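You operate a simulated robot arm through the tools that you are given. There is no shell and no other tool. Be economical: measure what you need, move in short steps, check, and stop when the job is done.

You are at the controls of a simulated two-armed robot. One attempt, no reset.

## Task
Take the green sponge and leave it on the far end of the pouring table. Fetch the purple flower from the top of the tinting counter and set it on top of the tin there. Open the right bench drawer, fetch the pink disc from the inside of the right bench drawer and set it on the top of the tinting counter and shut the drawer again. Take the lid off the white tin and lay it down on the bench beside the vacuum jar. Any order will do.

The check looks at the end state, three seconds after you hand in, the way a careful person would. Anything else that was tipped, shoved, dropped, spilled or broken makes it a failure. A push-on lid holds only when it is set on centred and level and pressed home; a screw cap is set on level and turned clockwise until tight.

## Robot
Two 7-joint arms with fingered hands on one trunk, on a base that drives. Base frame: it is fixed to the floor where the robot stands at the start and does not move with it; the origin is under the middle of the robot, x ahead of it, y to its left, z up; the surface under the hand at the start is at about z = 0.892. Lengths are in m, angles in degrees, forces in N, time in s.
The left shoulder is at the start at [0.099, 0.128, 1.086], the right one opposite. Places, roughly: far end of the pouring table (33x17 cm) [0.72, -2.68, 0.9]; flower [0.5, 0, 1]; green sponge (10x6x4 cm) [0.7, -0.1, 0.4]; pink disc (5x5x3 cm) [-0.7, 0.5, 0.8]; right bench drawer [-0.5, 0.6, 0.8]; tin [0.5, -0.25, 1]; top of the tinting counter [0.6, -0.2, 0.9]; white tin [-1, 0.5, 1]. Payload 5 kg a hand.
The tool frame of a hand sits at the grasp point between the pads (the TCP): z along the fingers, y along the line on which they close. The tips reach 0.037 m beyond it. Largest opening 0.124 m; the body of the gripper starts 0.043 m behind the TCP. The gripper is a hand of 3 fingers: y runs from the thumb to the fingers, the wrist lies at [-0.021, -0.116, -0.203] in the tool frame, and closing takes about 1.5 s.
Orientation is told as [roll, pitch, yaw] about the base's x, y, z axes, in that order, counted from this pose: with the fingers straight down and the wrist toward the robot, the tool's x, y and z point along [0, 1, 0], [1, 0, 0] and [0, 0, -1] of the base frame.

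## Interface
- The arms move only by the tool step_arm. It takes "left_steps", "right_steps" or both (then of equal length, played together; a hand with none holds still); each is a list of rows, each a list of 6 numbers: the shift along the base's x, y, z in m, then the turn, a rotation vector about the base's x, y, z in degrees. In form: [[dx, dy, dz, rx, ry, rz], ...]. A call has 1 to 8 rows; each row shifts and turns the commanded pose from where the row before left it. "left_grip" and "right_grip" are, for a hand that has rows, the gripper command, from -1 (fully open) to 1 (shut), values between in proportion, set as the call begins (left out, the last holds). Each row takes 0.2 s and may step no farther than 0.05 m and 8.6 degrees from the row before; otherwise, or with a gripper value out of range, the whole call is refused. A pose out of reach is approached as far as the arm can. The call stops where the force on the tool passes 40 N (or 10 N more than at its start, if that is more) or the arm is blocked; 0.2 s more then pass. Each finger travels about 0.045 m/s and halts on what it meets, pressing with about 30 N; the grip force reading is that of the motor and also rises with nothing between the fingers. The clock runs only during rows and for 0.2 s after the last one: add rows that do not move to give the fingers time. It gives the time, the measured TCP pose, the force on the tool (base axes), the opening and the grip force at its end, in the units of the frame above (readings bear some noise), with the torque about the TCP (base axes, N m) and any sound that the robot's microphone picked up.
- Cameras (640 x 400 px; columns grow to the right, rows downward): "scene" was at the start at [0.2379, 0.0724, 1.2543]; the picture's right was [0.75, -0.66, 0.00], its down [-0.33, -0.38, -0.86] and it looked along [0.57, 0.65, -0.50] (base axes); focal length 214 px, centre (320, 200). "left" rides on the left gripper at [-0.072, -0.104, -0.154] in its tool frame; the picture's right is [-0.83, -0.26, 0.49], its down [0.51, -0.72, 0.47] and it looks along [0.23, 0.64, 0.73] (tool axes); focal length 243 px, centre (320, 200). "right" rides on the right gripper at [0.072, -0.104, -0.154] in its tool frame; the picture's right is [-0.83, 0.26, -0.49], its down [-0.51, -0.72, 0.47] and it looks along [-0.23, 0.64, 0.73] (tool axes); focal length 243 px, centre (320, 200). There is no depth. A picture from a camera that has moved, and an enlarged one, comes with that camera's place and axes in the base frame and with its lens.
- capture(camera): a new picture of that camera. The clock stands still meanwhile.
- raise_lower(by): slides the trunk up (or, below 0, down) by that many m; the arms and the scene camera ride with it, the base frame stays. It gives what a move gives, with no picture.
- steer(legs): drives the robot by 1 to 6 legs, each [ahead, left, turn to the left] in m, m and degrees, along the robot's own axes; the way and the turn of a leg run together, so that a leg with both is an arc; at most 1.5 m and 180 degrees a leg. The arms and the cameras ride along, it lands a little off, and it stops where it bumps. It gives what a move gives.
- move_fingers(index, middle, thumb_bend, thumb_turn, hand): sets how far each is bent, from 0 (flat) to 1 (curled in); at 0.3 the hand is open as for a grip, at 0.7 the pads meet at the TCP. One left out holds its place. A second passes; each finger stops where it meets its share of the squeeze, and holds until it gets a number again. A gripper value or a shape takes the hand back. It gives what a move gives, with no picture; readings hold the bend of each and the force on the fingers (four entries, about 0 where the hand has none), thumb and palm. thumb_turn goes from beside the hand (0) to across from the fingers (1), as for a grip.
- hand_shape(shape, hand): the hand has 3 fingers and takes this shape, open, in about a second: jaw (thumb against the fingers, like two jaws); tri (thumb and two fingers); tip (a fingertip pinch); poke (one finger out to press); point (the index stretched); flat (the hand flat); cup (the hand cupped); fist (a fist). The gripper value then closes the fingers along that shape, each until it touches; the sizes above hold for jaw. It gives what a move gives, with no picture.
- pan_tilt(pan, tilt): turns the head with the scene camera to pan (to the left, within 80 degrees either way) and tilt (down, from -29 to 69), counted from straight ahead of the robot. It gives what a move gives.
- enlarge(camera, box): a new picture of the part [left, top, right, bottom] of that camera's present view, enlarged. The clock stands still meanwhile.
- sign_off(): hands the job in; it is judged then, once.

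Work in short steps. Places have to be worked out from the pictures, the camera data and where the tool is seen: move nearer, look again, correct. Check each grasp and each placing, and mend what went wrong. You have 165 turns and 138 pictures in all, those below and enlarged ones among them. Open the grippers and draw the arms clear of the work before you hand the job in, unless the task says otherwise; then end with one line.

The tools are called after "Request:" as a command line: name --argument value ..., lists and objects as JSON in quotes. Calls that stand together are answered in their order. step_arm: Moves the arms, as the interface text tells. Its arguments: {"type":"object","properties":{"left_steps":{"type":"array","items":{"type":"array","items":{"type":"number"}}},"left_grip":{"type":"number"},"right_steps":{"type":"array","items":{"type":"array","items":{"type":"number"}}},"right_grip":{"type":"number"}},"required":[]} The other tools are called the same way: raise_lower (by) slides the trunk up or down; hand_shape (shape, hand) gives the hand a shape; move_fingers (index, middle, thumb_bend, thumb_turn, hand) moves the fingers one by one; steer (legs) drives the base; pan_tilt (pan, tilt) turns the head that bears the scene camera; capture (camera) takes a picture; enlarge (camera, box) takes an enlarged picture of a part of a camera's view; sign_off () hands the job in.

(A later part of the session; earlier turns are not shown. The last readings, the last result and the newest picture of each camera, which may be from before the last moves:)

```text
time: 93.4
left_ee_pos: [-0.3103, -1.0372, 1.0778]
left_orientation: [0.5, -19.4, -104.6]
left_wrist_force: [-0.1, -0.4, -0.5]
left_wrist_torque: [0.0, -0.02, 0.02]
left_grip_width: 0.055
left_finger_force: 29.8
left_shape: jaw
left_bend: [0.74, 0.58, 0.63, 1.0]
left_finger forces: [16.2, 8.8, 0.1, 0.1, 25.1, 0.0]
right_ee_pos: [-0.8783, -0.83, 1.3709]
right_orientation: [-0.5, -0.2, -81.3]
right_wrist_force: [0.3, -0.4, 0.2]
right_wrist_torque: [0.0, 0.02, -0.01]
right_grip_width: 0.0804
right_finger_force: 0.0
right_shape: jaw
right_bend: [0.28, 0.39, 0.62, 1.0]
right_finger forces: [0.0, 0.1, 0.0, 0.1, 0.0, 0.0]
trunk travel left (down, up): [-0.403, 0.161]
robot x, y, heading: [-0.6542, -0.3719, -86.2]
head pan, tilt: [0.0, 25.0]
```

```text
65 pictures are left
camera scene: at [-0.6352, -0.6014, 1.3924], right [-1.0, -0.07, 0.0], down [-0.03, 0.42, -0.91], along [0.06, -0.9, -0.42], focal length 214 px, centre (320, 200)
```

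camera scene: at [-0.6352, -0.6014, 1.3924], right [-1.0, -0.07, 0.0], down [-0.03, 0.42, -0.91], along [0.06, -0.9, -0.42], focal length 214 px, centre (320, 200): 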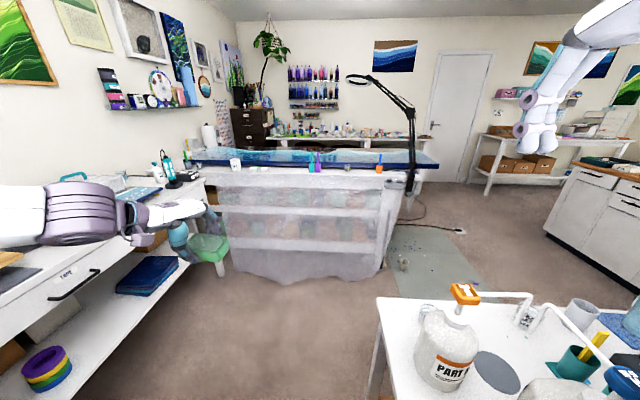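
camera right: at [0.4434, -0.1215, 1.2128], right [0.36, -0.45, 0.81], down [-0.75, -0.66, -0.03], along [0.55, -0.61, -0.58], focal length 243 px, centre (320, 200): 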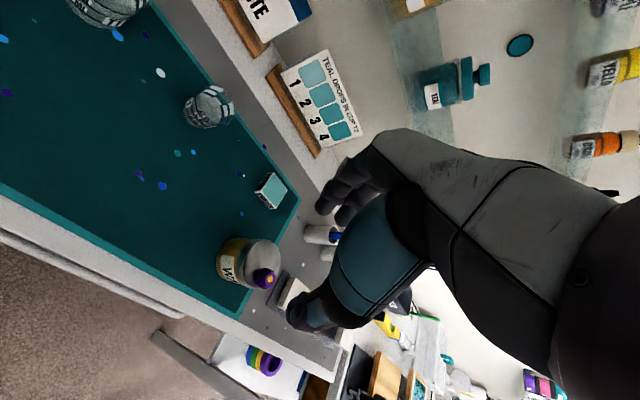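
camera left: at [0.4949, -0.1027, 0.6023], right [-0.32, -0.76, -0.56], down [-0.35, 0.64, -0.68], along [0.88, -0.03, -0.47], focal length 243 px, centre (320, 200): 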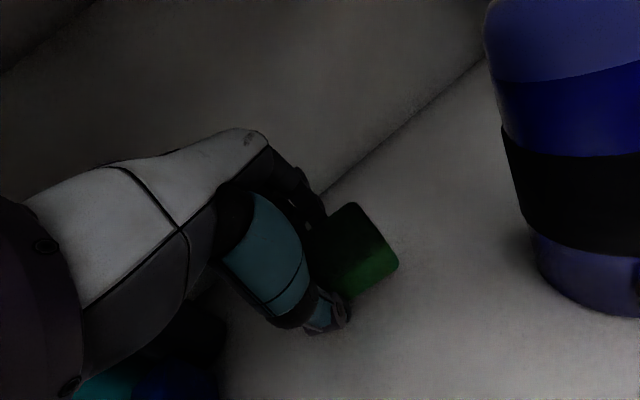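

Now I see the room: the pouring table is ahead, with a small resin table close on my right. I raise the trunk a bit more, strafe left to x≈-0.1, then drive ahead.

Request:
raise_lower --by 0.12

Request:
steer --legs '[[0, 0.5, -4]]'

Request:
steer --legs '[[1.15, 0, 0]]'

Request:
pan_tilt --pan 25 --tilt 35

Request:
capture --camera "scene"

```text
time: 94.9
left_ee_pos: [-0.3097, -1.038, 1.1961]
left_orientation: [0.4, -19.1, -104.7]
left_wrist_force: [0.3, 0.5, -0.6]
left_wrist_torque: [0.0, 0.02, 0.01]
left_grip_width: 0.055
left_finger_force: 30.2
left_shape: jaw
left_bend: [0.74, 0.58, 0.63, 1.0]
left_finger forces: [16.1, 8.8, 0.0, 0.0, 24.9, 0.0]
right_ee_pos: [-0.8795, -0.8315, 1.4883]
right_orientation: [-0.6, 0.0, -81.4]
right_wrist_force: [0.3, -0.8, 0.2]
right_wrist_torque: [0.0, 0.0, 0.02]
right_grip_width: 0.0805
right_finger_force: 0.0
right_shape: jaw
right_bend: [0.28, 0.39, 0.62, 1.0]
right_finger forces: [0.0, 0.0, 0.0, 0.1, 0.0, 0.0]
trunk travel left (down, up): [-0.523, 0.041]
robot x, y, heading: [-0.6511, -0.3687, -86.1]
head pan, tilt: [0.0, 25.0]
```

```text
time: 99.9
left_ee_pos: [0.1642, -1.0318, 1.1975]
left_orientation: [0.5, -19.3, -107.3]
left_wrist_force: [-0.1, -0.5, -0.1]
left_wrist_torque: [0.03, 0.01, 0.0]
left_grip_width: 0.0548
left_finger_force: 30.4
left_shape: jaw
left_bend: [0.74, 0.58, 0.63, 1.0]
left_finger forces: [16.1, 8.8, 0.0, 0.0, 24.9, 0.0]
right_ee_pos: [-0.3946, -0.7953, 1.4901]
right_orientation: [-0.5, -0.3, -84.1]
right_wrist_force: [-1.1, -0.4, -0.3]
right_wrist_torque: [0.02, -0.04, -0.03]
right_grip_width: 0.0805
right_finger_force: 0.0
right_shape: jaw
right_bend: [0.28, 0.39, 0.62, 1.0]
right_finger forces: [0.0, 0.0, 0.1, 0.0, 0.0, 0.0]
trunk travel left (down, up): [-0.523, 0.041]
robot x, y, heading: [-0.1464, -0.3473, -89.2]
head pan, tilt: [0.0, 25.0]
```

```text
time: 105.8
left_ee_pos: [0.1394, -2.1949, 1.1984]
left_orientation: [0.5, -19.4, -109.6]
left_wrist_force: [-0.3, -0.5, 0.4]
left_wrist_torque: [0.0, 0.01, -0.01]
left_grip_width: 0.0548
left_finger_force: 29.8
left_shape: jaw
left_bend: [0.74, 0.58, 0.63, 1.0]
left_finger forces: [16.1, 8.9, 0.1, 0.1, 24.8, 0.1]
right_ee_pos: [-0.41, -1.9375, 1.4907]
right_orientation: [-0.5, -0.2, -86.4]
right_wrist_force: [0.1, 0.6, 0.7]
right_wrist_torque: [0.04, -0.01, -0.01]
right_grip_width: 0.0808
right_finger_force: 0.0
right_shape: jaw
right_bend: [0.28, 0.39, 0.62, 1.0]
right_finger forces: [0.0, 0.0, 0.1, 0.0, 0.0, 0.0]
trunk travel left (down, up): [-0.523, 0.041]
robot x, y, heading: [-0.1435, -1.4981, -91.1]
head pan, tilt: [0.0, 25.0]
```

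```text
time: 106.7
left_ee_pos: [0.1383, -2.1965, 1.1972]
left_orientation: [0.4, -19.4, -109.6]
left_wrist_force: [-0.1, 1.2, 0.1]
left_wrist_torque: [0.03, 0.06, -0.04]
left_grip_width: 0.0547
left_finger_force: 30.0
left_shape: jaw
left_bend: [0.74, 0.58, 0.63, 1.0]
left_finger forces: [16.1, 8.7, 0.0, 0.1, 24.9, 0.0]
right_ee_pos: [-0.4121, -1.9397, 1.4898]
right_orientation: [-0.5, -0.3, -86.2]
right_wrist_force: [0.3, 0.5, -0.3]
right_wrist_torque: [0.03, 0.0, -0.02]
right_grip_width: 0.0805
right_finger_force: 0.0
right_shape: jaw
right_bend: [0.28, 0.39, 0.62, 1.0]
right_finger forces: [0.1, 0.0, 0.1, 0.0, 0.1, 0.1]
trunk travel left (down, up): [-0.523, 0.041]
robot x, y, heading: [-0.1431, -1.5021, -91.1]
head pan, tilt: [25.0, 35.0]
```

```text
64 pictures are left
camera scene: at [-0.1099, -1.6546, 1.5209], right [-0.91, -0.4, 0.0], down [-0.23, 0.52, -0.82], along [0.33, -0.75, -0.57], focal length 214 px, centre (320, 200)
```

scene: 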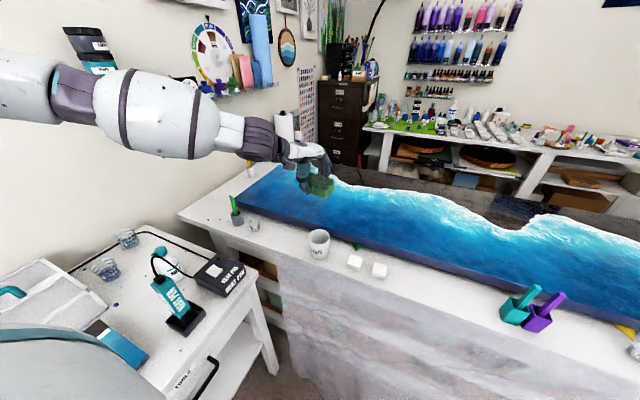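

The white strip at the table's far end, left of the blue slab, is the target. I zoom in on it.

Request:
enlarge --camera "scene" --box '[160, 130, 352, 250]'

```text
3.33 times, centred on (256, 190) of scene
camera zoom: at [-0.1099, -1.6546, 1.5209], right [-0.91, -0.4, 0.0], down [-0.23, 0.52, -0.82], along [0.33, -0.75, -0.57], focal length 715 px, centre (533, 233)
```

zoom: 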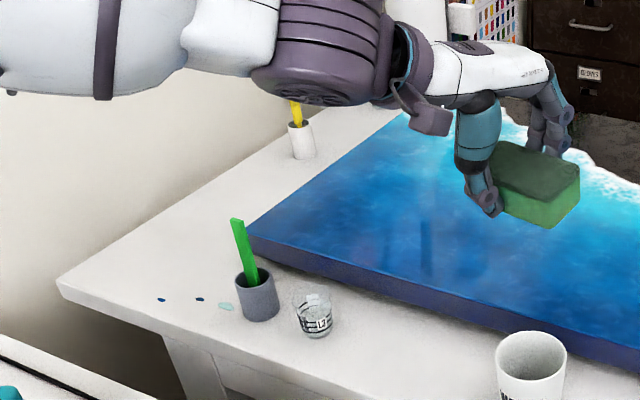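

The strip spans x≈0.61–0.80; a yellow-brush cup stands at ≈[0.73,-2.53]. I aim for ≈[0.69,-2.67] behind it. I drive closer first, raised a bit for clearance.

Request:
step_arm --left_steps '[[0, 0, 0.04, 0, 0, 0], [0, 0, 0.04, 0, 0, 0]]'

Request:
steer --legs '[[0.3, 0.17, 0]]'

Request:
steer --legs '[[0, 0, 33]]'

Request:
pan_tilt --pan 0 --tilt 40

Request:
capture --camera "scene"

```text
time: 107.2
left_ee_pos: [0.134, -2.1922, 1.2806]
left_orientation: [0.6, -19.5, -109.6]
left_wrist_force: [-0.1, 0.1, -0.3]
left_wrist_torque: [-0.02, -0.02, 0.0]
left_grip_width: 0.0548
left_finger_force: 30.0
left_shape: jaw
left_bend: [0.74, 0.58, 0.63, 1.0]
left_finger forces: [16.1, 8.8, 0.0, 0.0, 25.1, 0.0]
right_ee_pos: [-0.4123, -1.9362, 1.4899]
right_orientation: [-0.4, -0.3, -86.3]
right_wrist_force: [-0.5, -0.2, 0.7]
right_wrist_torque: [-0.02, -0.01, -0.01]
right_grip_width: 0.0807
right_finger_force: 0.0
right_shape: jaw
right_bend: [0.28, 0.39, 0.62, 1.0]
right_finger forces: [0.1, 0.0, 0.0, 0.0, 0.0, 0.0]
trunk travel left (down, up): [-0.523, 0.041]
robot x, y, heading: [-0.1477, -1.4986, -90.9]
head pan, tilt: [25.0, 35.0]
```

```text
time: 109.5
left_ee_pos: [0.2961, -2.4969, 1.2821]
left_orientation: [0.5, -19.5, -109.7]
left_wrist_force: [-0.3, -0.2, -0.9]
left_wrist_torque: [-0.02, -0.02, 0.02]
left_grip_width: 0.0547
left_finger_force: 30.1
left_shape: jaw
left_bend: [0.74, 0.58, 0.63, 1.0]
left_finger forces: [16.2, 8.7, 0.0, 0.0, 25.0, 0.1]
right_ee_pos: [-0.2499, -2.2418, 1.4918]
right_orientation: [-0.5, -0.4, -86.3]
right_wrist_force: [-0.2, -0.1, 0.1]
right_wrist_torque: [-0.02, -0.02, 0.0]
right_grip_width: 0.0807
right_finger_force: 0.1
right_shape: jaw
right_bend: [0.28, 0.39, 0.62, 1.0]
right_finger forces: [0.0, 0.1, 0.0, 0.0, 0.0, 0.1]
trunk travel left (down, up): [-0.523, 0.041]
robot x, y, heading: [0.0187, -1.8062, -91.5]
head pan, tilt: [25.0, 35.0]
```

```text
time: 111.5
left_ee_pos: [0.6245, -2.2417, 1.279]
left_orientation: [0.5, -19.4, -77.2]
left_wrist_force: [-1.2, -0.5, -0.1]
left_wrist_torque: [0.0, -0.01, 0.02]
left_grip_width: 0.0545
left_finger_force: 29.7
left_shape: jaw
left_bend: [0.74, 0.58, 0.63, 1.0]
left_finger forces: [16.1, 8.7, 0.0, 0.0, 24.8, 0.0]
right_ee_pos: [0.0264, -2.3191, 1.4908]
right_orientation: [-0.5, -0.3, -54.1]
right_wrist_force: [-0.7, -0.6, 0.1]
right_wrist_torque: [0.01, -0.01, 0.03]
right_grip_width: 0.0808
right_finger_force: 0.0
right_shape: jaw
right_bend: [0.28, 0.39, 0.62, 1.0]
right_finger forces: [0.0, 0.0, 0.0, 0.1, 0.0, 0.0]
trunk travel left (down, up): [-0.523, 0.041]
robot x, y, heading: [0.0185, -1.8039, -58.6]
head pan, tilt: [25.0, 35.0]
```

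```text
time: 112.4
left_ee_pos: [0.6262, -2.2415, 1.2794]
left_orientation: [0.5, -19.4, -77.2]
left_wrist_force: [-0.1, -0.1, 0.4]
left_wrist_torque: [0.0, -0.02, -0.01]
left_grip_width: 0.0544
left_finger_force: 30.1
left_shape: jaw
left_bend: [0.74, 0.58, 0.63, 1.0]
left_finger forces: [16.1, 8.6, 0.0, 0.0, 24.9, 0.1]
right_ee_pos: [0.028, -2.318, 1.4906]
right_orientation: [-0.6, -0.3, -54.0]
right_wrist_force: [0.8, 0.1, -0.3]
right_wrist_torque: [-0.03, 0.01, -0.03]
right_grip_width: 0.0808
right_finger_force: 0.2
right_shape: jaw
right_bend: [0.28, 0.39, 0.62, 1.0]
right_finger forces: [0.0, 0.0, 0.0, 0.0, 0.0, 0.0]
trunk travel left (down, up): [-0.523, 0.041]
robot x, y, heading: [0.0148, -1.804, -58.6]
head pan, tilt: [0.0, 40.0]
```

```text
62 pictures are left
camera scene: at [0.1026, -1.9401, 1.5134], right [-0.85, -0.52, 0.0], down [-0.33, 0.55, -0.77], along [0.4, -0.65, -0.64], focal length 214 px, centre (320, 200)
```

scene: 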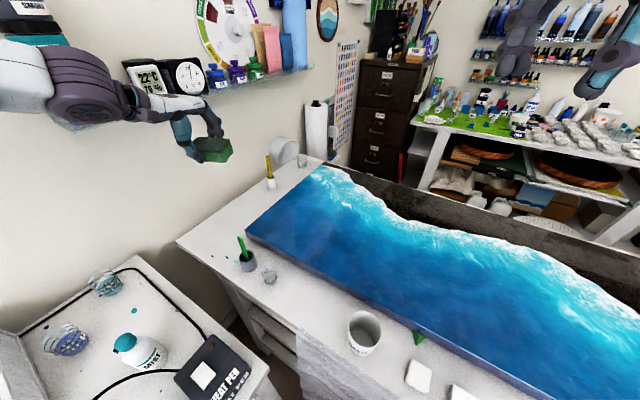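

Free gap on the strip is between the cup (y -2.52) and a glass (y -2.76): centre ≈[0.70,-2.64]. I move over the slab side at height, yawing to keep the hand off the brush cup.

Request:
step_arm --left_steps '[[-0.01, -0.045, -0.01, 0, 0, 7], [-0.01, -0.045, -0.01, 0, 0, 7], [-0.005, -0.045, -0.01, 0, 0, 7], [0, -0.045, -0.01, 0, 0, 6], [0, -0.045, -0.01, 0, 0, 0], [0, -0.045, -0.01, 0, 0, 0], [0.01, -0.045, -0.01, 0, 0, 0], [0.01, -0.045, -0.01, 0, 0, 0]]'

Request:
capture --camera "scene"

```text
time: 114.2
left_ee_pos: [0.6084, -2.5322, 1.214]
left_orientation: [0.5, -19.5, -50.1]
left_wrist_force: [0.4, -0.3, 0.4]
left_wrist_torque: [-0.02, 0.0, -0.03]
left_grip_width: 0.0544
left_finger_force: 30.0
left_shape: jaw
left_bend: [0.74, 0.58, 0.63, 1.0]
left_finger forces: [16.3, 8.9, 0.0, 0.1, 25.2, 0.0]
left hand out of reach, approached as far as the arm can: row 7, 8
right_ee_pos: [0.0283, -2.3182, 1.4914]
right_orientation: [-0.5, -0.5, -54.0]
right_wrist_force: [0.3, 0.3, 0.5]
right_wrist_torque: [-0.05, -0.03, -0.01]
right_grip_width: 0.0808
right_finger_force: 0.0
right_shape: jaw
right_bend: [0.28, 0.39, 0.62, 1.0]
right_finger forces: [0.1, 0.0, 0.1, 0.0, 0.1, 0.0]
trunk travel left (down, up): [-0.523, 0.041]
robot x, y, heading: [0.0141, -1.8087, -58.9]
head pan, tilt: [0.0, 40.0]
```

```text
61 pictures are left
camera scene: at [0.102, -1.9395, 1.5138], right [-0.85, -0.52, 0.0], down [-0.33, 0.55, -0.77], along [0.4, -0.65, -0.64], focal length 214 px, centre (320, 200)
```

scene: 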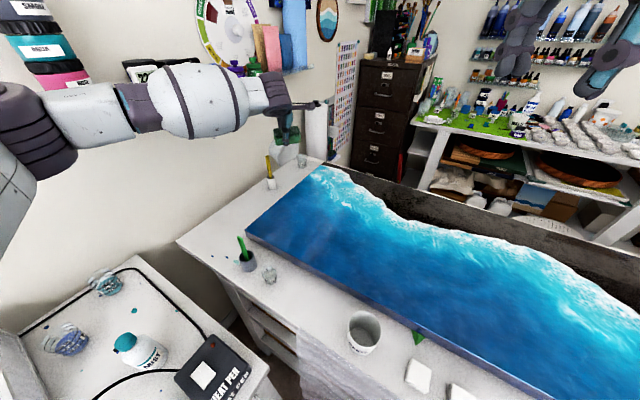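

The arm tops out ~0.94 m from the axis, so I need to get the base ~12 cm closer. I edge forward.

Request:
steer --legs '[[0.12, 0, -8]]'

Request:
capture --camera "scene"

```text
time: 115.4
left_ee_pos: [0.5613, -2.6445, 1.1933]
left_orientation: [0.7, -18.3, -56.6]
left_wrist_force: [1.3, -1.8, -2.0]
left_wrist_torque: [0.06, -0.02, 0.03]
left_grip_width: 0.0545
left_finger_force: 29.7
left_shape: jaw
left_bend: [0.74, 0.58, 0.63, 1.0]
left_finger forces: [16.2, 8.9, 0.0, 0.0, 24.9, 0.0]
right_ee_pos: [0.0115, -2.3726, 1.4803]
right_orientation: [-0.4, 0.8, -60.3]
right_wrist_force: [0.4, -1.9, -1.2]
right_wrist_torque: [0.2, 0.08, 0.01]
right_grip_width: 0.0806
right_finger_force: 0.1
right_shape: jaw
right_bend: [0.28, 0.39, 0.62, 1.0]
right_finger forces: [0.1, 0.1, 0.1, 0.1, 0.0, 0.0]
trunk travel left (down, up): [-0.523, 0.041]
robot x, y, heading: [0.047, -1.8491, -65.0]
head pan, tilt: [0.0, 40.0]
stopped in leg 1: the robot was blocked; the commanded pose is now the measured one
```

```text
60 pictures are left
camera scene: at [0.1246, -2.0046, 1.5102], right [-0.91, -0.42, 0.0], down [-0.27, 0.59, -0.76], along [0.32, -0.69, -0.65], focal length 214 px, centre (320, 200)
```

scene: 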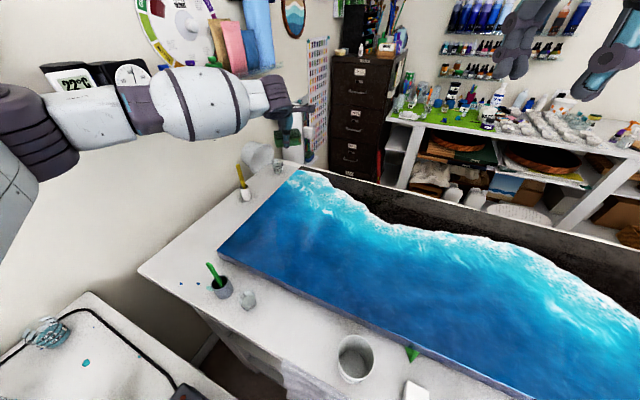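

The base touched the pouring table, so that's the limit. Turning the robot right brings the left shoulder nearer; I back off 1 cm and turn -25°.

Request:
steer --legs '[[-0.015, 0, -25]]'

Request:
step_arm --left_steps '[[0.03, 0.02, -0.01, 0, 0, 7], [0.03, 0.02, -0.01, 0, 0, 7], [0.03, 0.02, -0.01, 0, 0, 7], [0.03, 0.02, -0.01, 0, 0, 7], [0.03, 0.02, -0.01, 0, 0, 0]]'

Request:
pan_tilt --pan 40 --tilt 40

Request:
capture --camera "scene"

```text
time: 117.0
left_ee_pos: [0.177, -2.7578, 1.2087]
left_orientation: [0.6, -19.2, -81.4]
left_wrist_force: [0.8, -0.2, 0.5]
left_wrist_torque: [0.02, 0.0, -0.01]
left_grip_width: 0.0544
left_finger_force: 29.8
left_shape: jaw
left_bend: [0.74, 0.58, 0.63, 1.0]
left_finger forces: [16.0, 8.8, 0.1, 0.0, 24.7, 0.0]
right_ee_pos: [-0.208, -2.276, 1.4886]
right_orientation: [-0.5, -0.1, -85.2]
right_wrist_force: [0.2, 0.5, 0.5]
right_wrist_torque: [0.0, 0.03, 0.02]
right_grip_width: 0.0805
right_finger_force: 0.1
right_shape: jaw
right_bend: [0.28, 0.39, 0.62, 1.0]
right_finger forces: [0.0, 0.1, 0.0, 0.0, 0.1, 0.0]
trunk travel left (down, up): [-0.523, 0.041]
robot x, y, heading: [0.049, -1.8291, -89.7]
head pan, tilt: [0.0, 40.0]
```

```text
time: 118.2
left_ee_pos: [0.3257, -2.6583, 1.1577]
left_orientation: [0.4, -19.2, -53.2]
left_wrist_force: [1.2, 0.5, 0.3]
left_wrist_torque: [-0.02, -0.01, -0.03]
left_grip_width: 0.0546
left_finger_force: 29.9
left_shape: jaw
left_bend: [0.74, 0.58, 0.63, 1.0]
left_finger forces: [16.0, 8.7, 0.0, 0.1, 24.7, 0.0]
right_ee_pos: [-0.2067, -2.2743, 1.4911]
right_orientation: [-0.7, -0.2, -85.1]
right_wrist_force: [0.7, 0.2, 0.4]
right_wrist_torque: [-0.05, 0.04, 0.04]
right_grip_width: 0.0805
right_finger_force: 0.1
right_shape: jaw
right_bend: [0.28, 0.39, 0.62, 1.0]
right_finger forces: [0.0, 0.0, 0.1, 0.1, 0.0, 0.0]
trunk travel left (down, up): [-0.523, 0.041]
robot x, y, heading: [0.0478, -1.8312, -89.7]
head pan, tilt: [0.0, 40.0]
```

```text
time: 119.3
left_ee_pos: [0.3215, -2.6591, 1.1552]
left_orientation: [0.6, -19.1, -53.3]
left_wrist_force: [-0.7, -0.6, 0.2]
left_wrist_torque: [0.03, -0.02, 0.01]
left_grip_width: 0.0543
left_finger_force: 30.3
left_shape: jaw
left_bend: [0.74, 0.58, 0.63, 1.0]
left_finger forces: [15.9, 8.7, 0.0, 0.1, 24.6, 0.1]
right_ee_pos: [-0.2084, -2.2764, 1.4891]
right_orientation: [-0.5, -0.1, -85.1]
right_wrist_force: [-0.1, -0.3, 0.5]
right_wrist_torque: [0.01, 0.01, 0.0]
right_grip_width: 0.0807
right_finger_force: 0.0
right_shape: jaw
right_bend: [0.28, 0.39, 0.62, 1.0]
right_finger forces: [0.0, 0.0, 0.1, 0.1, 0.0, 0.1]
trunk travel left (down, up): [-0.523, 0.041]
robot x, y, heading: [0.0477, -1.8296, -89.8]
head pan, tilt: [40.0, 40.0]
```

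```text
59 pictures are left
camera scene: at [0.1025, -1.9695, 1.5134], right [-0.76, -0.64, 0.0], down [-0.41, 0.49, -0.77], along [0.49, -0.59, -0.64], focal length 214 px, centre (320, 200)
```

scene: 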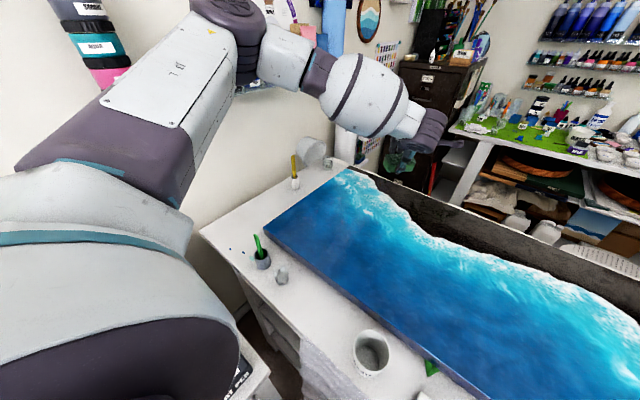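

Hand is over the slab at [0.32,-2.66]. I sweep +x toward the strip at z≈1.1.

Request:
step_arm --left_steps '[[0.045, 0.005, -0.01, 0, 0, 0], [0.045, 0.005, -0.01, 0, 0, 0], [0.045, 0.005, -0.01, 0, 0, 0], [0.045, 0.005, -0.01, 0, 0, 0], [0.045, 0.005, 0, 0, 0, 0], [0.045, 0.005, 0, 0, 0, 0], [0.045, 0.005, 0, 0, 0, 0]]'

Request:
capture --camera "scene"

Request:
capture --camera "left"

```text
time: 120.9
left_ee_pos: [0.6432, -2.6213, 1.1209]
left_orientation: [0.5, -19.1, -53.4]
left_wrist_force: [0.0, -0.6, 0.1]
left_wrist_torque: [0.01, -0.02, -0.01]
left_grip_width: 0.0546
left_finger_force: 30.1
left_shape: jaw
left_bend: [0.74, 0.58, 0.63, 1.0]
left_finger forces: [16.0, 8.7, 0.0, 0.0, 24.7, 0.0]
right_ee_pos: [-0.2058, -2.2755, 1.4901]
right_orientation: [-0.6, 0.0, -85.1]
right_wrist_force: [-0.2, 0.0, 0.0]
right_wrist_torque: [-0.05, 0.07, 0.01]
right_grip_width: 0.0807
right_finger_force: 0.0
right_shape: jaw
right_bend: [0.28, 0.39, 0.62, 1.0]
right_finger forces: [0.0, 0.1, 0.1, 0.0, 0.1, 0.0]
trunk travel left (down, up): [-0.523, 0.041]
robot x, y, heading: [0.0488, -1.8296, -89.9]
head pan, tilt: [40.0, 40.0]
```

```text
58 pictures are left
camera scene: at [0.1051, -1.9681, 1.5134], right [-0.76, -0.64, 0.0], down [-0.42, 0.49, -0.77], along [0.49, -0.59, -0.64], focal length 214 px, centre (320, 200)
```

scene: 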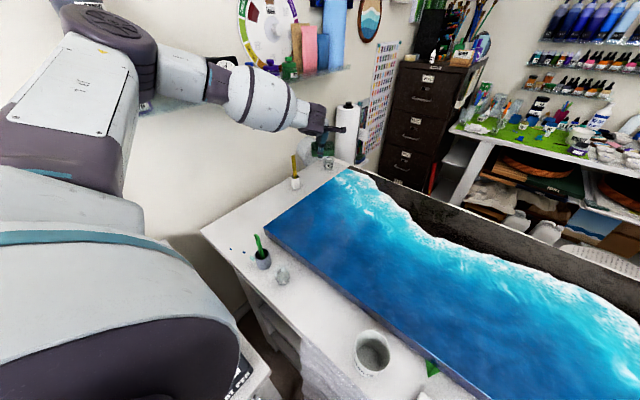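

```text
57 pictures are left
camera left: at [0.495, -2.5467, 1.2316], right [-0.71, -0.43, -0.56], down [0.1, 0.73, -0.68], along [0.7, -0.54, -0.48], focal length 243 px, centre (320, 200)
```

left: 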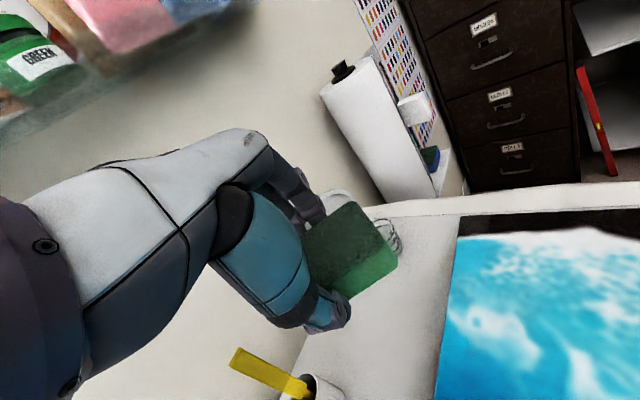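

Reach is fine here. I move a further 4 cm in +x and start down with the arm alone.

Request:
step_arm --left_steps '[[0.02, -0.005, -0.02, 0, 0, 0], [0.02, -0.005, -0.03, 0, 0, 0], [0, 0, -0.03, 0, 0, 0], [0, 0, -0.03, 0, 2, 0]]'

Request:
capture --camera "left"

Request:
enlarge --camera "scene" --box '[240, 90, 400, 190]'

```text
time: 121.9
left_ee_pos: [0.6826, -2.6371, 1.0081]
left_orientation: [-1.1, -17.9, -52.8]
left_wrist_force: [-0.6, -0.2, -0.1]
left_wrist_torque: [0.05, 0.0, 0.01]
left_grip_width: 0.0544
left_finger_force: 30.0
left_shape: jaw
left_bend: [0.74, 0.58, 0.63, 1.0]
left_finger forces: [15.9, 8.7, 0.1, 0.1, 24.7, 0.0]
right_ee_pos: [-0.2082, -2.2763, 1.488]
right_orientation: [-0.5, 0.0, -85.2]
right_wrist_force: [-0.5, -0.1, -0.5]
right_wrist_torque: [0.01, 0.0, 0.02]
right_grip_width: 0.0806
right_finger_force: 0.0
right_shape: jaw
right_bend: [0.28, 0.39, 0.62, 1.0]
right_finger forces: [0.0, 0.0, 0.0, 0.0, 0.0, 0.0]
trunk travel left (down, up): [-0.523, 0.041]
robot x, y, heading: [0.0473, -1.8281, -89.8]
head pan, tilt: [40.0, 40.0]
```

```text
56 pictures are left
camera left: at [0.5378, -2.5608, 1.1247], right [-0.73, -0.43, -0.53], down [0.07, 0.73, -0.68], along [0.68, -0.53, -0.5], focal length 243 px, centre (320, 200)
```

left: 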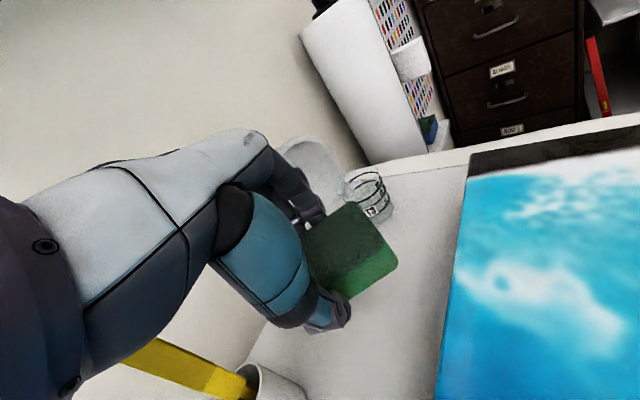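

```text
4.00 times, centred on (320, 140) of scene
camera zoom: at [0.1029, -1.9703, 1.5132], right [-0.76, -0.65, 0.0], down [-0.41, 0.49, -0.77], along [0.49, -0.58, -0.64], focal length 858 px, centre (320, 440)
```

zoom: 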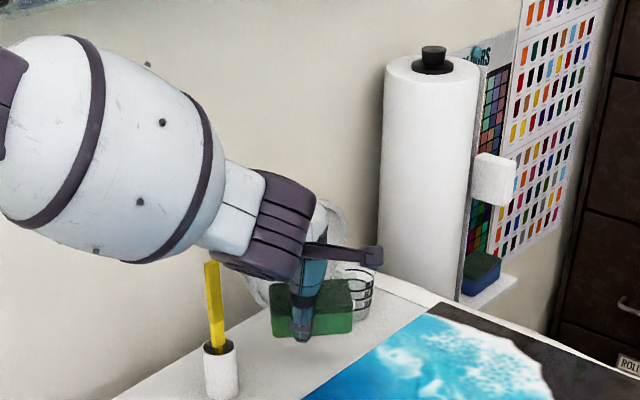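

Clear of the brush (10 cm lateral) and glass. I continue down gently until the sponge touches.

Request:
step_arm --left_steps '[[0, 0, -0.02, 0, 2, 0], [0, 0, -0.015, 0, 0, 0], [0, 0, -0.008, 0, 0, 0], [0, 0, -0.006, 0, 0, 0], [0, 0, -0.004, 0, 0, 0]]'

Request:
enlarge --camera "scene" --box '[240, 90, 400, 190]'

```text
time: 123.1
left_ee_pos: [0.6792, -2.6344, 0.9545]
left_orientation: [-2.8, -16.8, -52.3]
left_wrist_force: [0.5, -0.3, -0.4]
left_wrist_torque: [0.02, 0.0, 0.02]
left_grip_width: 0.0545
left_finger_force: 29.8
left_shape: jaw
left_bend: [0.74, 0.58, 0.63, 1.0]
left_finger forces: [15.9, 8.7, 0.1, 0.0, 24.6, 0.1]
right_ee_pos: [-0.2088, -2.2769, 1.4893]
right_orientation: [-0.6, -0.1, -85.1]
right_wrist_force: [-1.0, 0.7, 0.1]
right_wrist_torque: [0.01, 0.02, 0.01]
right_grip_width: 0.0805
right_finger_force: 0.1
right_shape: jaw
right_bend: [0.28, 0.39, 0.62, 1.0]
right_finger forces: [0.0, 0.0, 0.1, 0.0, 0.1, 0.0]
trunk travel left (down, up): [-0.523, 0.041]
robot x, y, heading: [0.0485, -1.8304, -89.7]
head pan, tilt: [40.0, 40.0]
```

```text
4.00 times, centred on (320, 140) of scene
camera zoom: at [0.103, -1.9695, 1.5133], right [-0.76, -0.65, 0.0], down [-0.41, 0.49, -0.77], along [0.49, -0.59, -0.64], focal length 858 px, centre (320, 440)
```

zoom: 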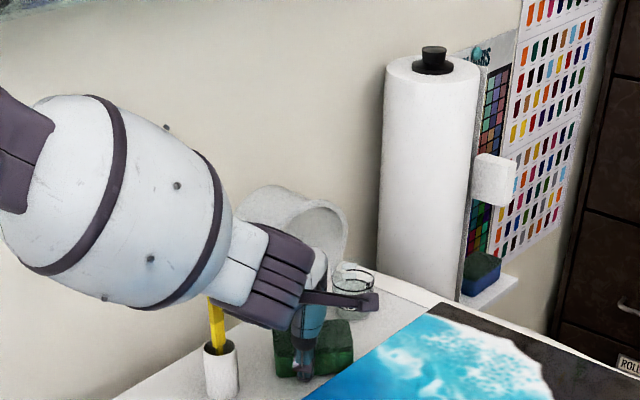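

No contact yet; a few more millimetres.

Request:
step_arm --left_steps '[[0, 0, -0.006, 0, 0, 0], [0, 0, -0.005, 0, 0, 0], [0, 0, -0.004, 0, 0, 0], [0, 0, -0.003, 0, 0, 0]]'

Request:
capture --camera "left"

```text
time: 124.1
left_ee_pos: [0.6791, -2.6351, 0.9518]
left_orientation: [-3.3, -17.7, -52.1]
left_wrist_force: [-4.1, 10.4, 33.7]
left_wrist_torque: [1.58, 1.09, -0.01]
left_grip_width: 0.0528
left_finger_force: 29.9
left_shape: jaw
left_bend: [0.74, 0.58, 0.65, 1.0]
left_finger forces: [16.3, 9.3, 0.1, 0.1, 56.0, 0.1]
right_ee_pos: [-0.2117, -2.2714, 1.4908]
right_orientation: [-0.4, -0.4, -85.1]
right_wrist_force: [0.5, -0.3, -0.1]
right_wrist_torque: [0.03, 0.0, -0.04]
right_grip_width: 0.0806
right_finger_force: 0.0
right_shape: jaw
right_bend: [0.28, 0.39, 0.62, 1.0]
right_finger forces: [0.0, 0.0, 0.1, 0.1, 0.0, 0.0]
trunk travel left (down, up): [-0.523, 0.041]
robot x, y, heading: [0.0511, -1.8312, -89.7]
head pan, tilt: [40.0, 40.0]
stopped in row 4 (left hand): the force on the tool passed its limit at 43 N (the readings are from after the stop); the commanded pose is now the measured one
```

```text
53 pictures are left
camera left: at [0.5376, -2.5583, 1.0714], right [-0.75, -0.43, -0.5], down [0.05, 0.72, -0.69], along [0.66, -0.54, -0.52], focal length 243 px, centre (320, 200)
```

left: 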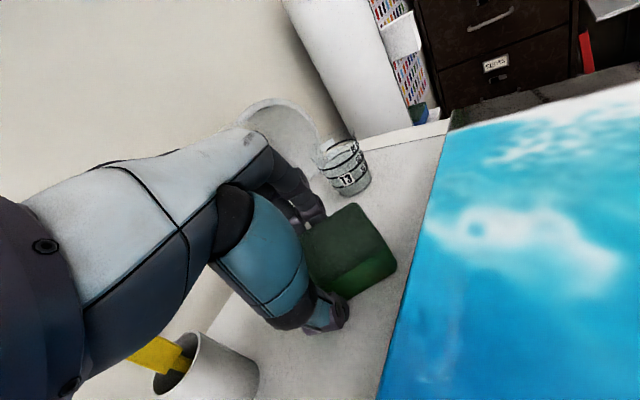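

The thumb touches the table with the sponge at the surface, on the strip and clear of the glass and slab. I release.

Request:
step_arm --left_steps '[[0, 0, 0.003, 0, 0, 0], [0, 0, 0, 0, 0, 0], [0, 0, 0, 0, 0, 0], [0, 0, 0, 0, 0, 0], [0, 0, 0, 0, 0, 0], [0, 0, 0, 0, 0, 0]]' --left_grip -0.6

Request:
capture --camera "left"

```text
time: 125.5
left_ee_pos: [0.6785, -2.6346, 0.9508]
left_orientation: [-3.1, -17.3, -52.2]
left_wrist_force: [4.7, 0.8, 37.4]
left_wrist_torque: [0.88, 0.73, -0.1]
left_grip_width: 0.09
left_finger_force: 0.0
left_shape: jaw
left_bend: [0.26, 0.34, 0.6, 1.0]
left_finger forces: [0.1, 0.0, 0.0, 0.0, 37.2, 0.0]
right_ee_pos: [-0.2112, -2.272, 1.4898]
right_orientation: [-0.3, -0.3, -85.0]
right_wrist_force: [-0.3, 0.5, 0.3]
right_wrist_torque: [0.0, -0.03, -0.01]
right_grip_width: 0.0805
right_finger_force: 0.1
right_shape: jaw
right_bend: [0.28, 0.39, 0.62, 1.0]
right_finger forces: [0.1, 0.1, 0.0, 0.0, 0.0, 0.0]
trunk travel left (down, up): [-0.523, 0.041]
robot x, y, heading: [0.0471, -1.8341, -89.6]
head pan, tilt: [40.0, 40.0]
```

```text
52 pictures are left
camera left: at [0.5377, -2.5573, 1.0712], right [-0.75, -0.43, -0.51], down [0.05, 0.72, -0.69], along [0.66, -0.54, -0.52], focal length 243 px, centre (320, 200)
```

left: 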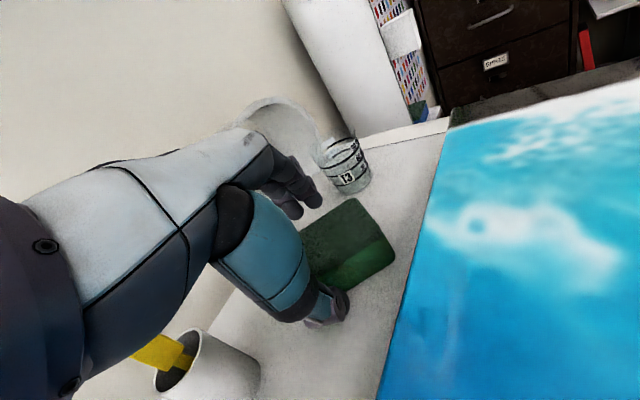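

Released. I raise the hand straight up, then draw it back over the slab.

Request:
step_arm --left_steps '[[0, 0, 0.02, 0, 0, 0], [0, 0, 0.035, 0, 0, 0], [0, 0, 0.045, 0, 0, 0], [0, 0, 0.045, 0, 0, 0], [-0.03, 0, 0.035, 0, 0, 0], [-0.045, 0, 0.015, 0, 0, 0], [-0.045, 0, 0, 0, 0, 0]]'

Request:
capture --camera "scene"

```text
time: 127.1
left_ee_pos: [0.5582, -2.6332, 1.1393]
left_orientation: [-2.8, -17.0, -52.3]
left_wrist_force: [0.1, -1.3, -0.6]
left_wrist_torque: [-0.02, -0.04, 0.01]
left_grip_width: 0.0991
left_finger_force: 0.0
left_shape: jaw
left_bend: [0.26, 0.34, 0.5, 0.99]
left_finger forces: [0.0, 0.0, 0.0, 0.1, 0.1, 0.0]
right_ee_pos: [-0.2091, -2.2777, 1.4883]
right_orientation: [-0.5, 0.0, -84.9]
right_wrist_force: [-0.4, -0.5, 0.0]
right_wrist_torque: [0.02, -0.04, 0.0]
right_grip_width: 0.0807
right_finger_force: 0.0
right_shape: jaw
right_bend: [0.28, 0.39, 0.62, 1.0]
right_finger forces: [0.1, 0.0, 0.0, 0.0, 0.0, 0.0]
trunk travel left (down, up): [-0.523, 0.041]
robot x, y, heading: [0.0478, -1.831, -89.6]
head pan, tilt: [40.0, 40.0]
```

```text
51 pictures are left
camera scene: at [0.1011, -1.9708, 1.5132], right [-0.76, -0.65, 0.0], down [-0.41, 0.49, -0.77], along [0.5, -0.58, -0.64], focal length 214 px, centre (320, 200)
```

scene: 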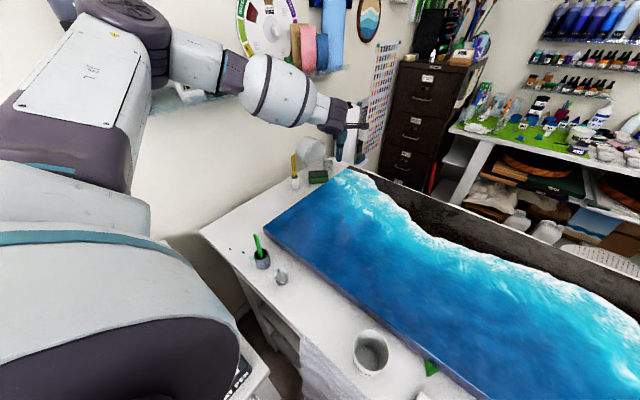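

The sponge sits on the far end strip with everything else standing. Now I tuck the left hand in and drive back toward the bench.

Request:
step_arm --left_steps '[[-0.045, 0.015, 0.01, 0, 4, -7], [-0.045, 0.015, 0.01, 0, 4, -7], [-0.045, 0.015, 0.01, 0, 4, -7], [-0.045, 0.015, 0.01, 0, 4, -7], [-0.045, 0.015, 0.01, 0, 0, -7], [-0.04, 0.025, 0.01, 0, 0, 0], [-0.01, 0.045, 0, 0, 0, 0], [0, 0.045, 0, 0, 0, 0]]'

Request:
steer --legs '[[-0.3, 0, 0], [-1.0, -0.2, 0]]'

Request:
steer --legs '[[0, 0, 170]]'

Request:
pan_tilt --pan 15 --tilt 35

Request:
capture --camera "scene"

```text
time: 128.9
left_ee_pos: [0.2884, -2.441, 1.2028]
left_orientation: [-17.8, -10.3, -83.9]
left_wrist_force: [0.8, 0.4, 0.2]
left_wrist_torque: [-0.06, -0.02, 0.02]
left_grip_width: 0.0989
left_finger_force: 0.1
left_shape: jaw
left_bend: [0.26, 0.34, 0.5, 0.99]
left_finger forces: [0.0, 0.0, 0.1, 0.1, 0.1, 0.0]
right_ee_pos: [-0.2064, -2.2721, 1.4903]
right_orientation: [-0.5, -0.2, -85.0]
right_wrist_force: [0.2, -0.5, -0.6]
right_wrist_torque: [-0.04, 0.02, 0.0]
right_grip_width: 0.0808
right_finger_force: 0.0
right_shape: jaw
right_bend: [0.28, 0.39, 0.62, 1.0]
right_finger forces: [0.0, 0.0, 0.1, 0.1, 0.0, 0.0]
trunk travel left (down, up): [-0.523, 0.041]
robot x, y, heading: [0.0457, -1.8336, -89.6]
head pan, tilt: [40.0, 40.0]
```

```text
time: 135.8
left_ee_pos: [0.0797, -1.1356, 1.1996]
left_orientation: [-17.7, -10.2, -83.5]
left_wrist_force: [-0.2, -0.4, 0.7]
left_wrist_torque: [-0.03, -0.02, -0.02]
left_grip_width: 0.0988
left_finger_force: 0.0
left_shape: jaw
left_bend: [0.26, 0.34, 0.5, 0.99]
left_finger forces: [0.0, 0.0, 0.0, 0.1, 0.0, 0.0]
right_ee_pos: [-0.4171, -0.9736, 1.4892]
right_orientation: [-0.5, 0.0, -84.5]
right_wrist_force: [0.2, 0.0, -1.4]
right_wrist_torque: [0.02, 0.01, -0.01]
right_grip_width: 0.0807
right_finger_force: 0.1
right_shape: jaw
right_bend: [0.28, 0.39, 0.62, 1.0]
right_finger forces: [0.1, 0.0, 0.0, 0.1, 0.1, 0.0]
trunk travel left (down, up): [-0.523, 0.041]
robot x, y, heading: [-0.167, -0.5231, -89.4]
head pan, tilt: [40.0, 40.0]
```

```text
time: 143.2
left_ee_pos: [-0.3009, 0.1208, 1.2005]
left_orientation: [-17.6, -10.2, 86.6]
left_wrist_force: [-0.4, 0.4, -0.9]
left_wrist_torque: [-0.01, -0.02, -0.01]
left_grip_width: 0.099
left_finger_force: 0.0
left_shape: jaw
left_bend: [0.26, 0.34, 0.5, 0.99]
left_finger forces: [0.0, 0.0, 0.0, 0.0, 0.0, 0.1]
right_ee_pos: [0.1609, -0.1265, 1.4878]
right_orientation: [-0.6, -0.1, 85.7]
right_wrist_force: [0.0, 0.9, 0.5]
right_wrist_torque: [0.06, -0.02, -0.01]
right_grip_width: 0.0807
right_finger_force: 0.1
right_shape: jaw
right_bend: [0.28, 0.39, 0.62, 1.0]
right_finger forces: [0.0, 0.0, 0.0, 0.0, 0.0, 0.0]
trunk travel left (down, up): [-0.523, 0.041]
robot x, y, heading: [-0.1675, -0.5238, 80.8]
head pan, tilt: [40.0, 40.0]
```

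```text
time: 144.1
left_ee_pos: [-0.3008, 0.1207, 1.2001]
left_orientation: [-17.7, -10.3, 86.6]
left_wrist_force: [0.5, -0.8, -0.5]
left_wrist_torque: [0.0, -0.02, 0.0]
left_grip_width: 0.0989
left_finger_force: 0.0
left_shape: jaw
left_bend: [0.26, 0.34, 0.5, 0.99]
left_finger forces: [0.1, 0.0, 0.1, 0.0, 0.0, 0.0]
right_ee_pos: [0.1595, -0.1246, 1.4894]
right_orientation: [-0.5, -0.1, 85.7]
right_wrist_force: [0.7, -0.2, 0.0]
right_wrist_torque: [0.03, 0.0, 0.01]
right_grip_width: 0.0806
right_finger_force: 0.0
right_shape: jaw
right_bend: [0.28, 0.39, 0.62, 1.0]
right_finger forces: [0.0, 0.0, 0.1, 0.1, 0.0, 0.0]
trunk travel left (down, up): [-0.523, 0.041]
robot x, y, heading: [-0.1644, -0.5226, 80.8]
head pan, tilt: [15.0, 35.0]
```

```text
50 pictures are left
camera scene: at [-0.1606, -0.3544, 1.5209], right [0.99, 0.1, 0.0], down [0.06, -0.57, -0.82], along [-0.08, 0.81, -0.57], focal length 214 px, centre (320, 200)
```

scene: 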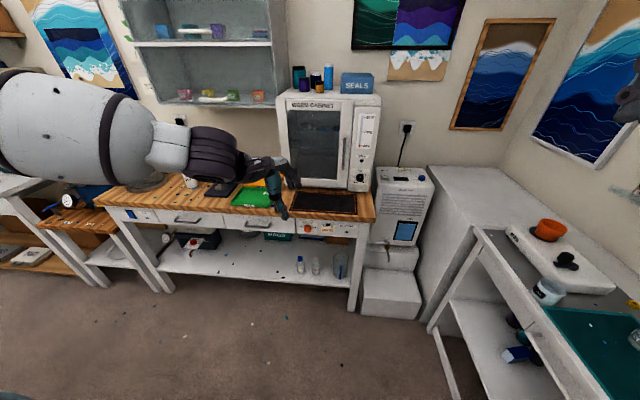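

The bench (front edge y≈0.36) shows two drawers; the right one is at x≈-0.5. I square up in front of it and look closer with the arms up.

Request:
steer --legs '[[0, 0, 9], [0.05, 0.4, 0]]'

Request:
step_arm --left_steps '[[-0.04, -0.02, 0.02, 7, 0, 0], [-0.045, -0.02, 0.01, 7, 0, 0], [-0.045, -0.02, 0.01, 3, 0, 0], [-0.04, -0.02, 0, 0, 0, 0]]'

Request:
pan_tilt --pan 5 --tilt 40

Request:
capture --camera "scene"

```text
time: 148.8
left_ee_pos: [-0.7951, 0.1423, 1.2015]
left_orientation: [-17.7, -10.2, 95.5]
left_wrist_force: [-1.0, 0.4, 0.5]
left_wrist_torque: [-0.02, 0.04, 0.0]
left_grip_width: 0.099
left_finger_force: 0.1
left_shape: jaw
left_bend: [0.26, 0.34, 0.5, 0.99]
left_finger forces: [0.0, 0.1, 0.0, 0.0, 0.0, 0.0]
right_ee_pos: [-0.3018, -0.0291, 1.4903]
right_orientation: [-0.5, 0.0, 94.4]
right_wrist_force: [0.8, 0.5, 0.3]
right_wrist_torque: [-0.01, 0.0, 0.01]
right_grip_width: 0.0808
right_finger_force: 0.1
right_shape: jaw
right_bend: [0.28, 0.39, 0.62, 1.0]
right_finger forces: [0.1, 0.1, 0.1, 0.1, 0.0, 0.1]
trunk travel left (down, up): [-0.523, 0.041]
robot x, y, heading: [-0.5626, -0.4719, 89.6]
head pan, tilt: [15.0, 35.0]
```

```text
refused: row 2 steps farther than a row can; nothing moved
```

```text
time: 149.5
left_ee_pos: [-0.7961, 0.1429, 1.2011]
left_orientation: [-17.8, -10.2, 95.6]
left_wrist_force: [1.1, 0.4, 0.4]
left_wrist_torque: [0.02, -0.04, 0.0]
left_grip_width: 0.099
left_finger_force: 0.1
left_shape: jaw
left_bend: [0.26, 0.34, 0.5, 0.99]
left_finger forces: [0.1, 0.0, 0.0, 0.0, 0.0, 0.0]
right_ee_pos: [-0.3027, -0.0293, 1.4893]
right_orientation: [-0.5, -0.1, 94.6]
right_wrist_force: [0.7, -0.4, 0.5]
right_wrist_torque: [0.0, 0.02, -0.02]
right_grip_width: 0.0806
right_finger_force: 0.1
right_shape: jaw
right_bend: [0.28, 0.39, 0.62, 1.0]
right_finger forces: [0.1, 0.0, 0.0, 0.0, 0.0, 0.0]
trunk travel left (down, up): [-0.523, 0.041]
robot x, y, heading: [-0.5629, -0.4702, 89.6]
head pan, tilt: [5.0, 40.0]
```

```text
49 pictures are left
camera scene: at [-0.5677, -0.3055, 1.5134], right [1.0, 0.08, 0.0], down [0.05, -0.64, -0.77], along [-0.06, 0.76, -0.64], focal length 214 px, centre (320, 200)
```

scene: 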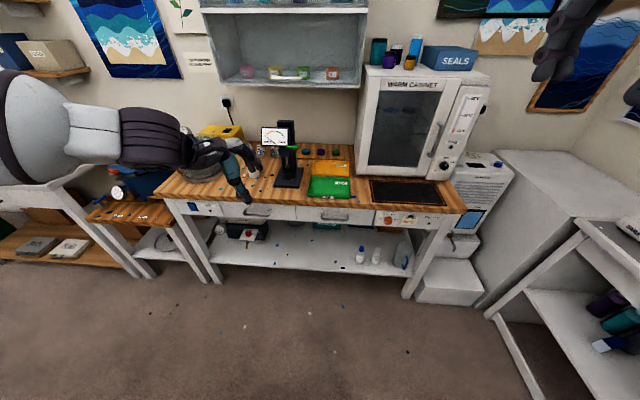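

The right drawer handle is at x≈-0.555, z≈0.87. I move the left hand back out of the view and zoom on the bench.

Request:
step_arm --left_steps '[[-0.03, -0.03, 0.02, 7, 0, 0], [-0.03, -0.03, 0.02, 7, 0, 0], [-0.03, -0.03, 0.02, 3, 0, 0], [-0.03, -0.03, 0.02, 0, 0, 0], [-0.03, -0.03, 0.02, 0, 0, 0]]'

Request:
enlarge --camera "scene" --box '[160, 110, 400, 260]'

Request:
pan_tilt --pan 45 --tilt 35

Request:
capture --camera "scene"

```text
time: 150.7
left_ee_pos: [-0.9557, -0.0026, 1.3051]
left_orientation: [-19.7, -27.2, 96.1]
left_wrist_force: [-1.0, -0.7, -0.7]
left_wrist_torque: [0.03, 0.0, -0.01]
left_grip_width: 0.0989
left_finger_force: 0.0
left_shape: jaw
left_bend: [0.26, 0.34, 0.5, 0.99]
left_finger forces: [0.0, 0.0, 0.0, 0.1, 0.1, 0.0]
left hand out of reach, approached as far as the arm can: row 3
right_ee_pos: [-0.3047, -0.0336, 1.4925]
right_orientation: [-0.8, -0.3, 94.5]
right_wrist_force: [0.5, 0.4, 0.2]
right_wrist_torque: [0.0, -0.02, -0.01]
right_grip_width: 0.0806
right_finger_force: 0.1
right_shape: jaw
right_bend: [0.28, 0.39, 0.62, 1.0]
right_finger forces: [0.0, 0.0, 0.0, 0.1, 0.0, 0.0]
trunk travel left (down, up): [-0.523, 0.041]
robot x, y, heading: [-0.5613, -0.476, 89.7]
head pan, tilt: [5.0, 40.0]
```

```text
2.67 times, centred on (280, 185) of scene
camera zoom: at [-0.5697, -0.3092, 1.514], right [1.0, 0.08, 0.0], down [0.05, -0.64, -0.77], along [-0.06, 0.77, -0.64], focal length 572 px, centre (427, 240)
```

zoom: 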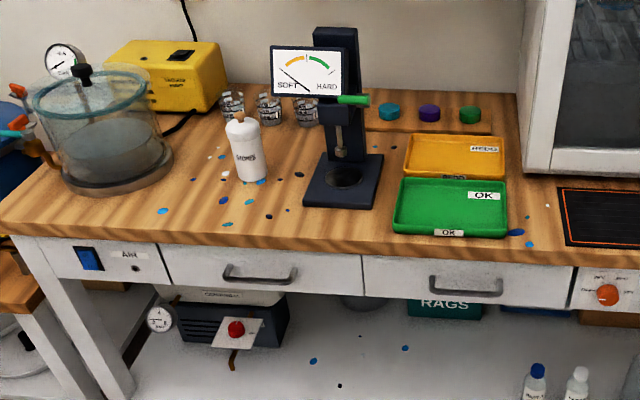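

```text
time: 151.8
left_ee_pos: [-0.9541, 0.0022, 1.3039]
left_orientation: [-19.6, -27.0, 96.0]
left_wrist_force: [-0.7, -0.6, -0.3]
left_wrist_torque: [0.02, 0.0, 0.0]
left_grip_width: 0.0989
left_finger_force: 0.0
left_shape: jaw
left_bend: [0.26, 0.34, 0.5, 0.99]
left_finger forces: [0.0, 0.0, 0.1, 0.1, 0.1, 0.0]
right_ee_pos: [-0.3041, -0.0289, 1.4889]
right_orientation: [-0.5, -0.1, 94.5]
right_wrist_force: [-0.6, 0.5, 0.7]
right_wrist_torque: [0.03, 0.05, 0.0]
right_grip_width: 0.0804
right_finger_force: 0.1
right_shape: jaw
right_bend: [0.28, 0.39, 0.62, 1.0]
right_finger forces: [0.0, 0.0, 0.0, 0.0, 0.0, 0.0]
trunk travel left (down, up): [-0.523, 0.041]
robot x, y, heading: [-0.5609, -0.4709, 89.6]
head pan, tilt: [45.0, 35.0]
```

```text
47 pictures are left
camera scene: at [-0.6228, -0.3279, 1.521], right [0.71, 0.7, 0.0], down [0.4, -0.41, -0.82], along [-0.58, 0.58, -0.57], focal length 214 px, centre (320, 200)
```

scene: 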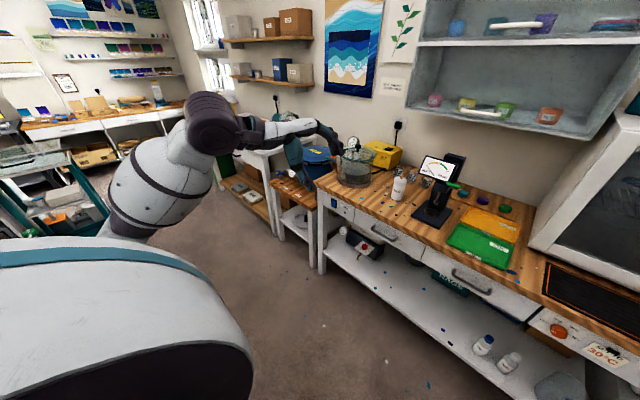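

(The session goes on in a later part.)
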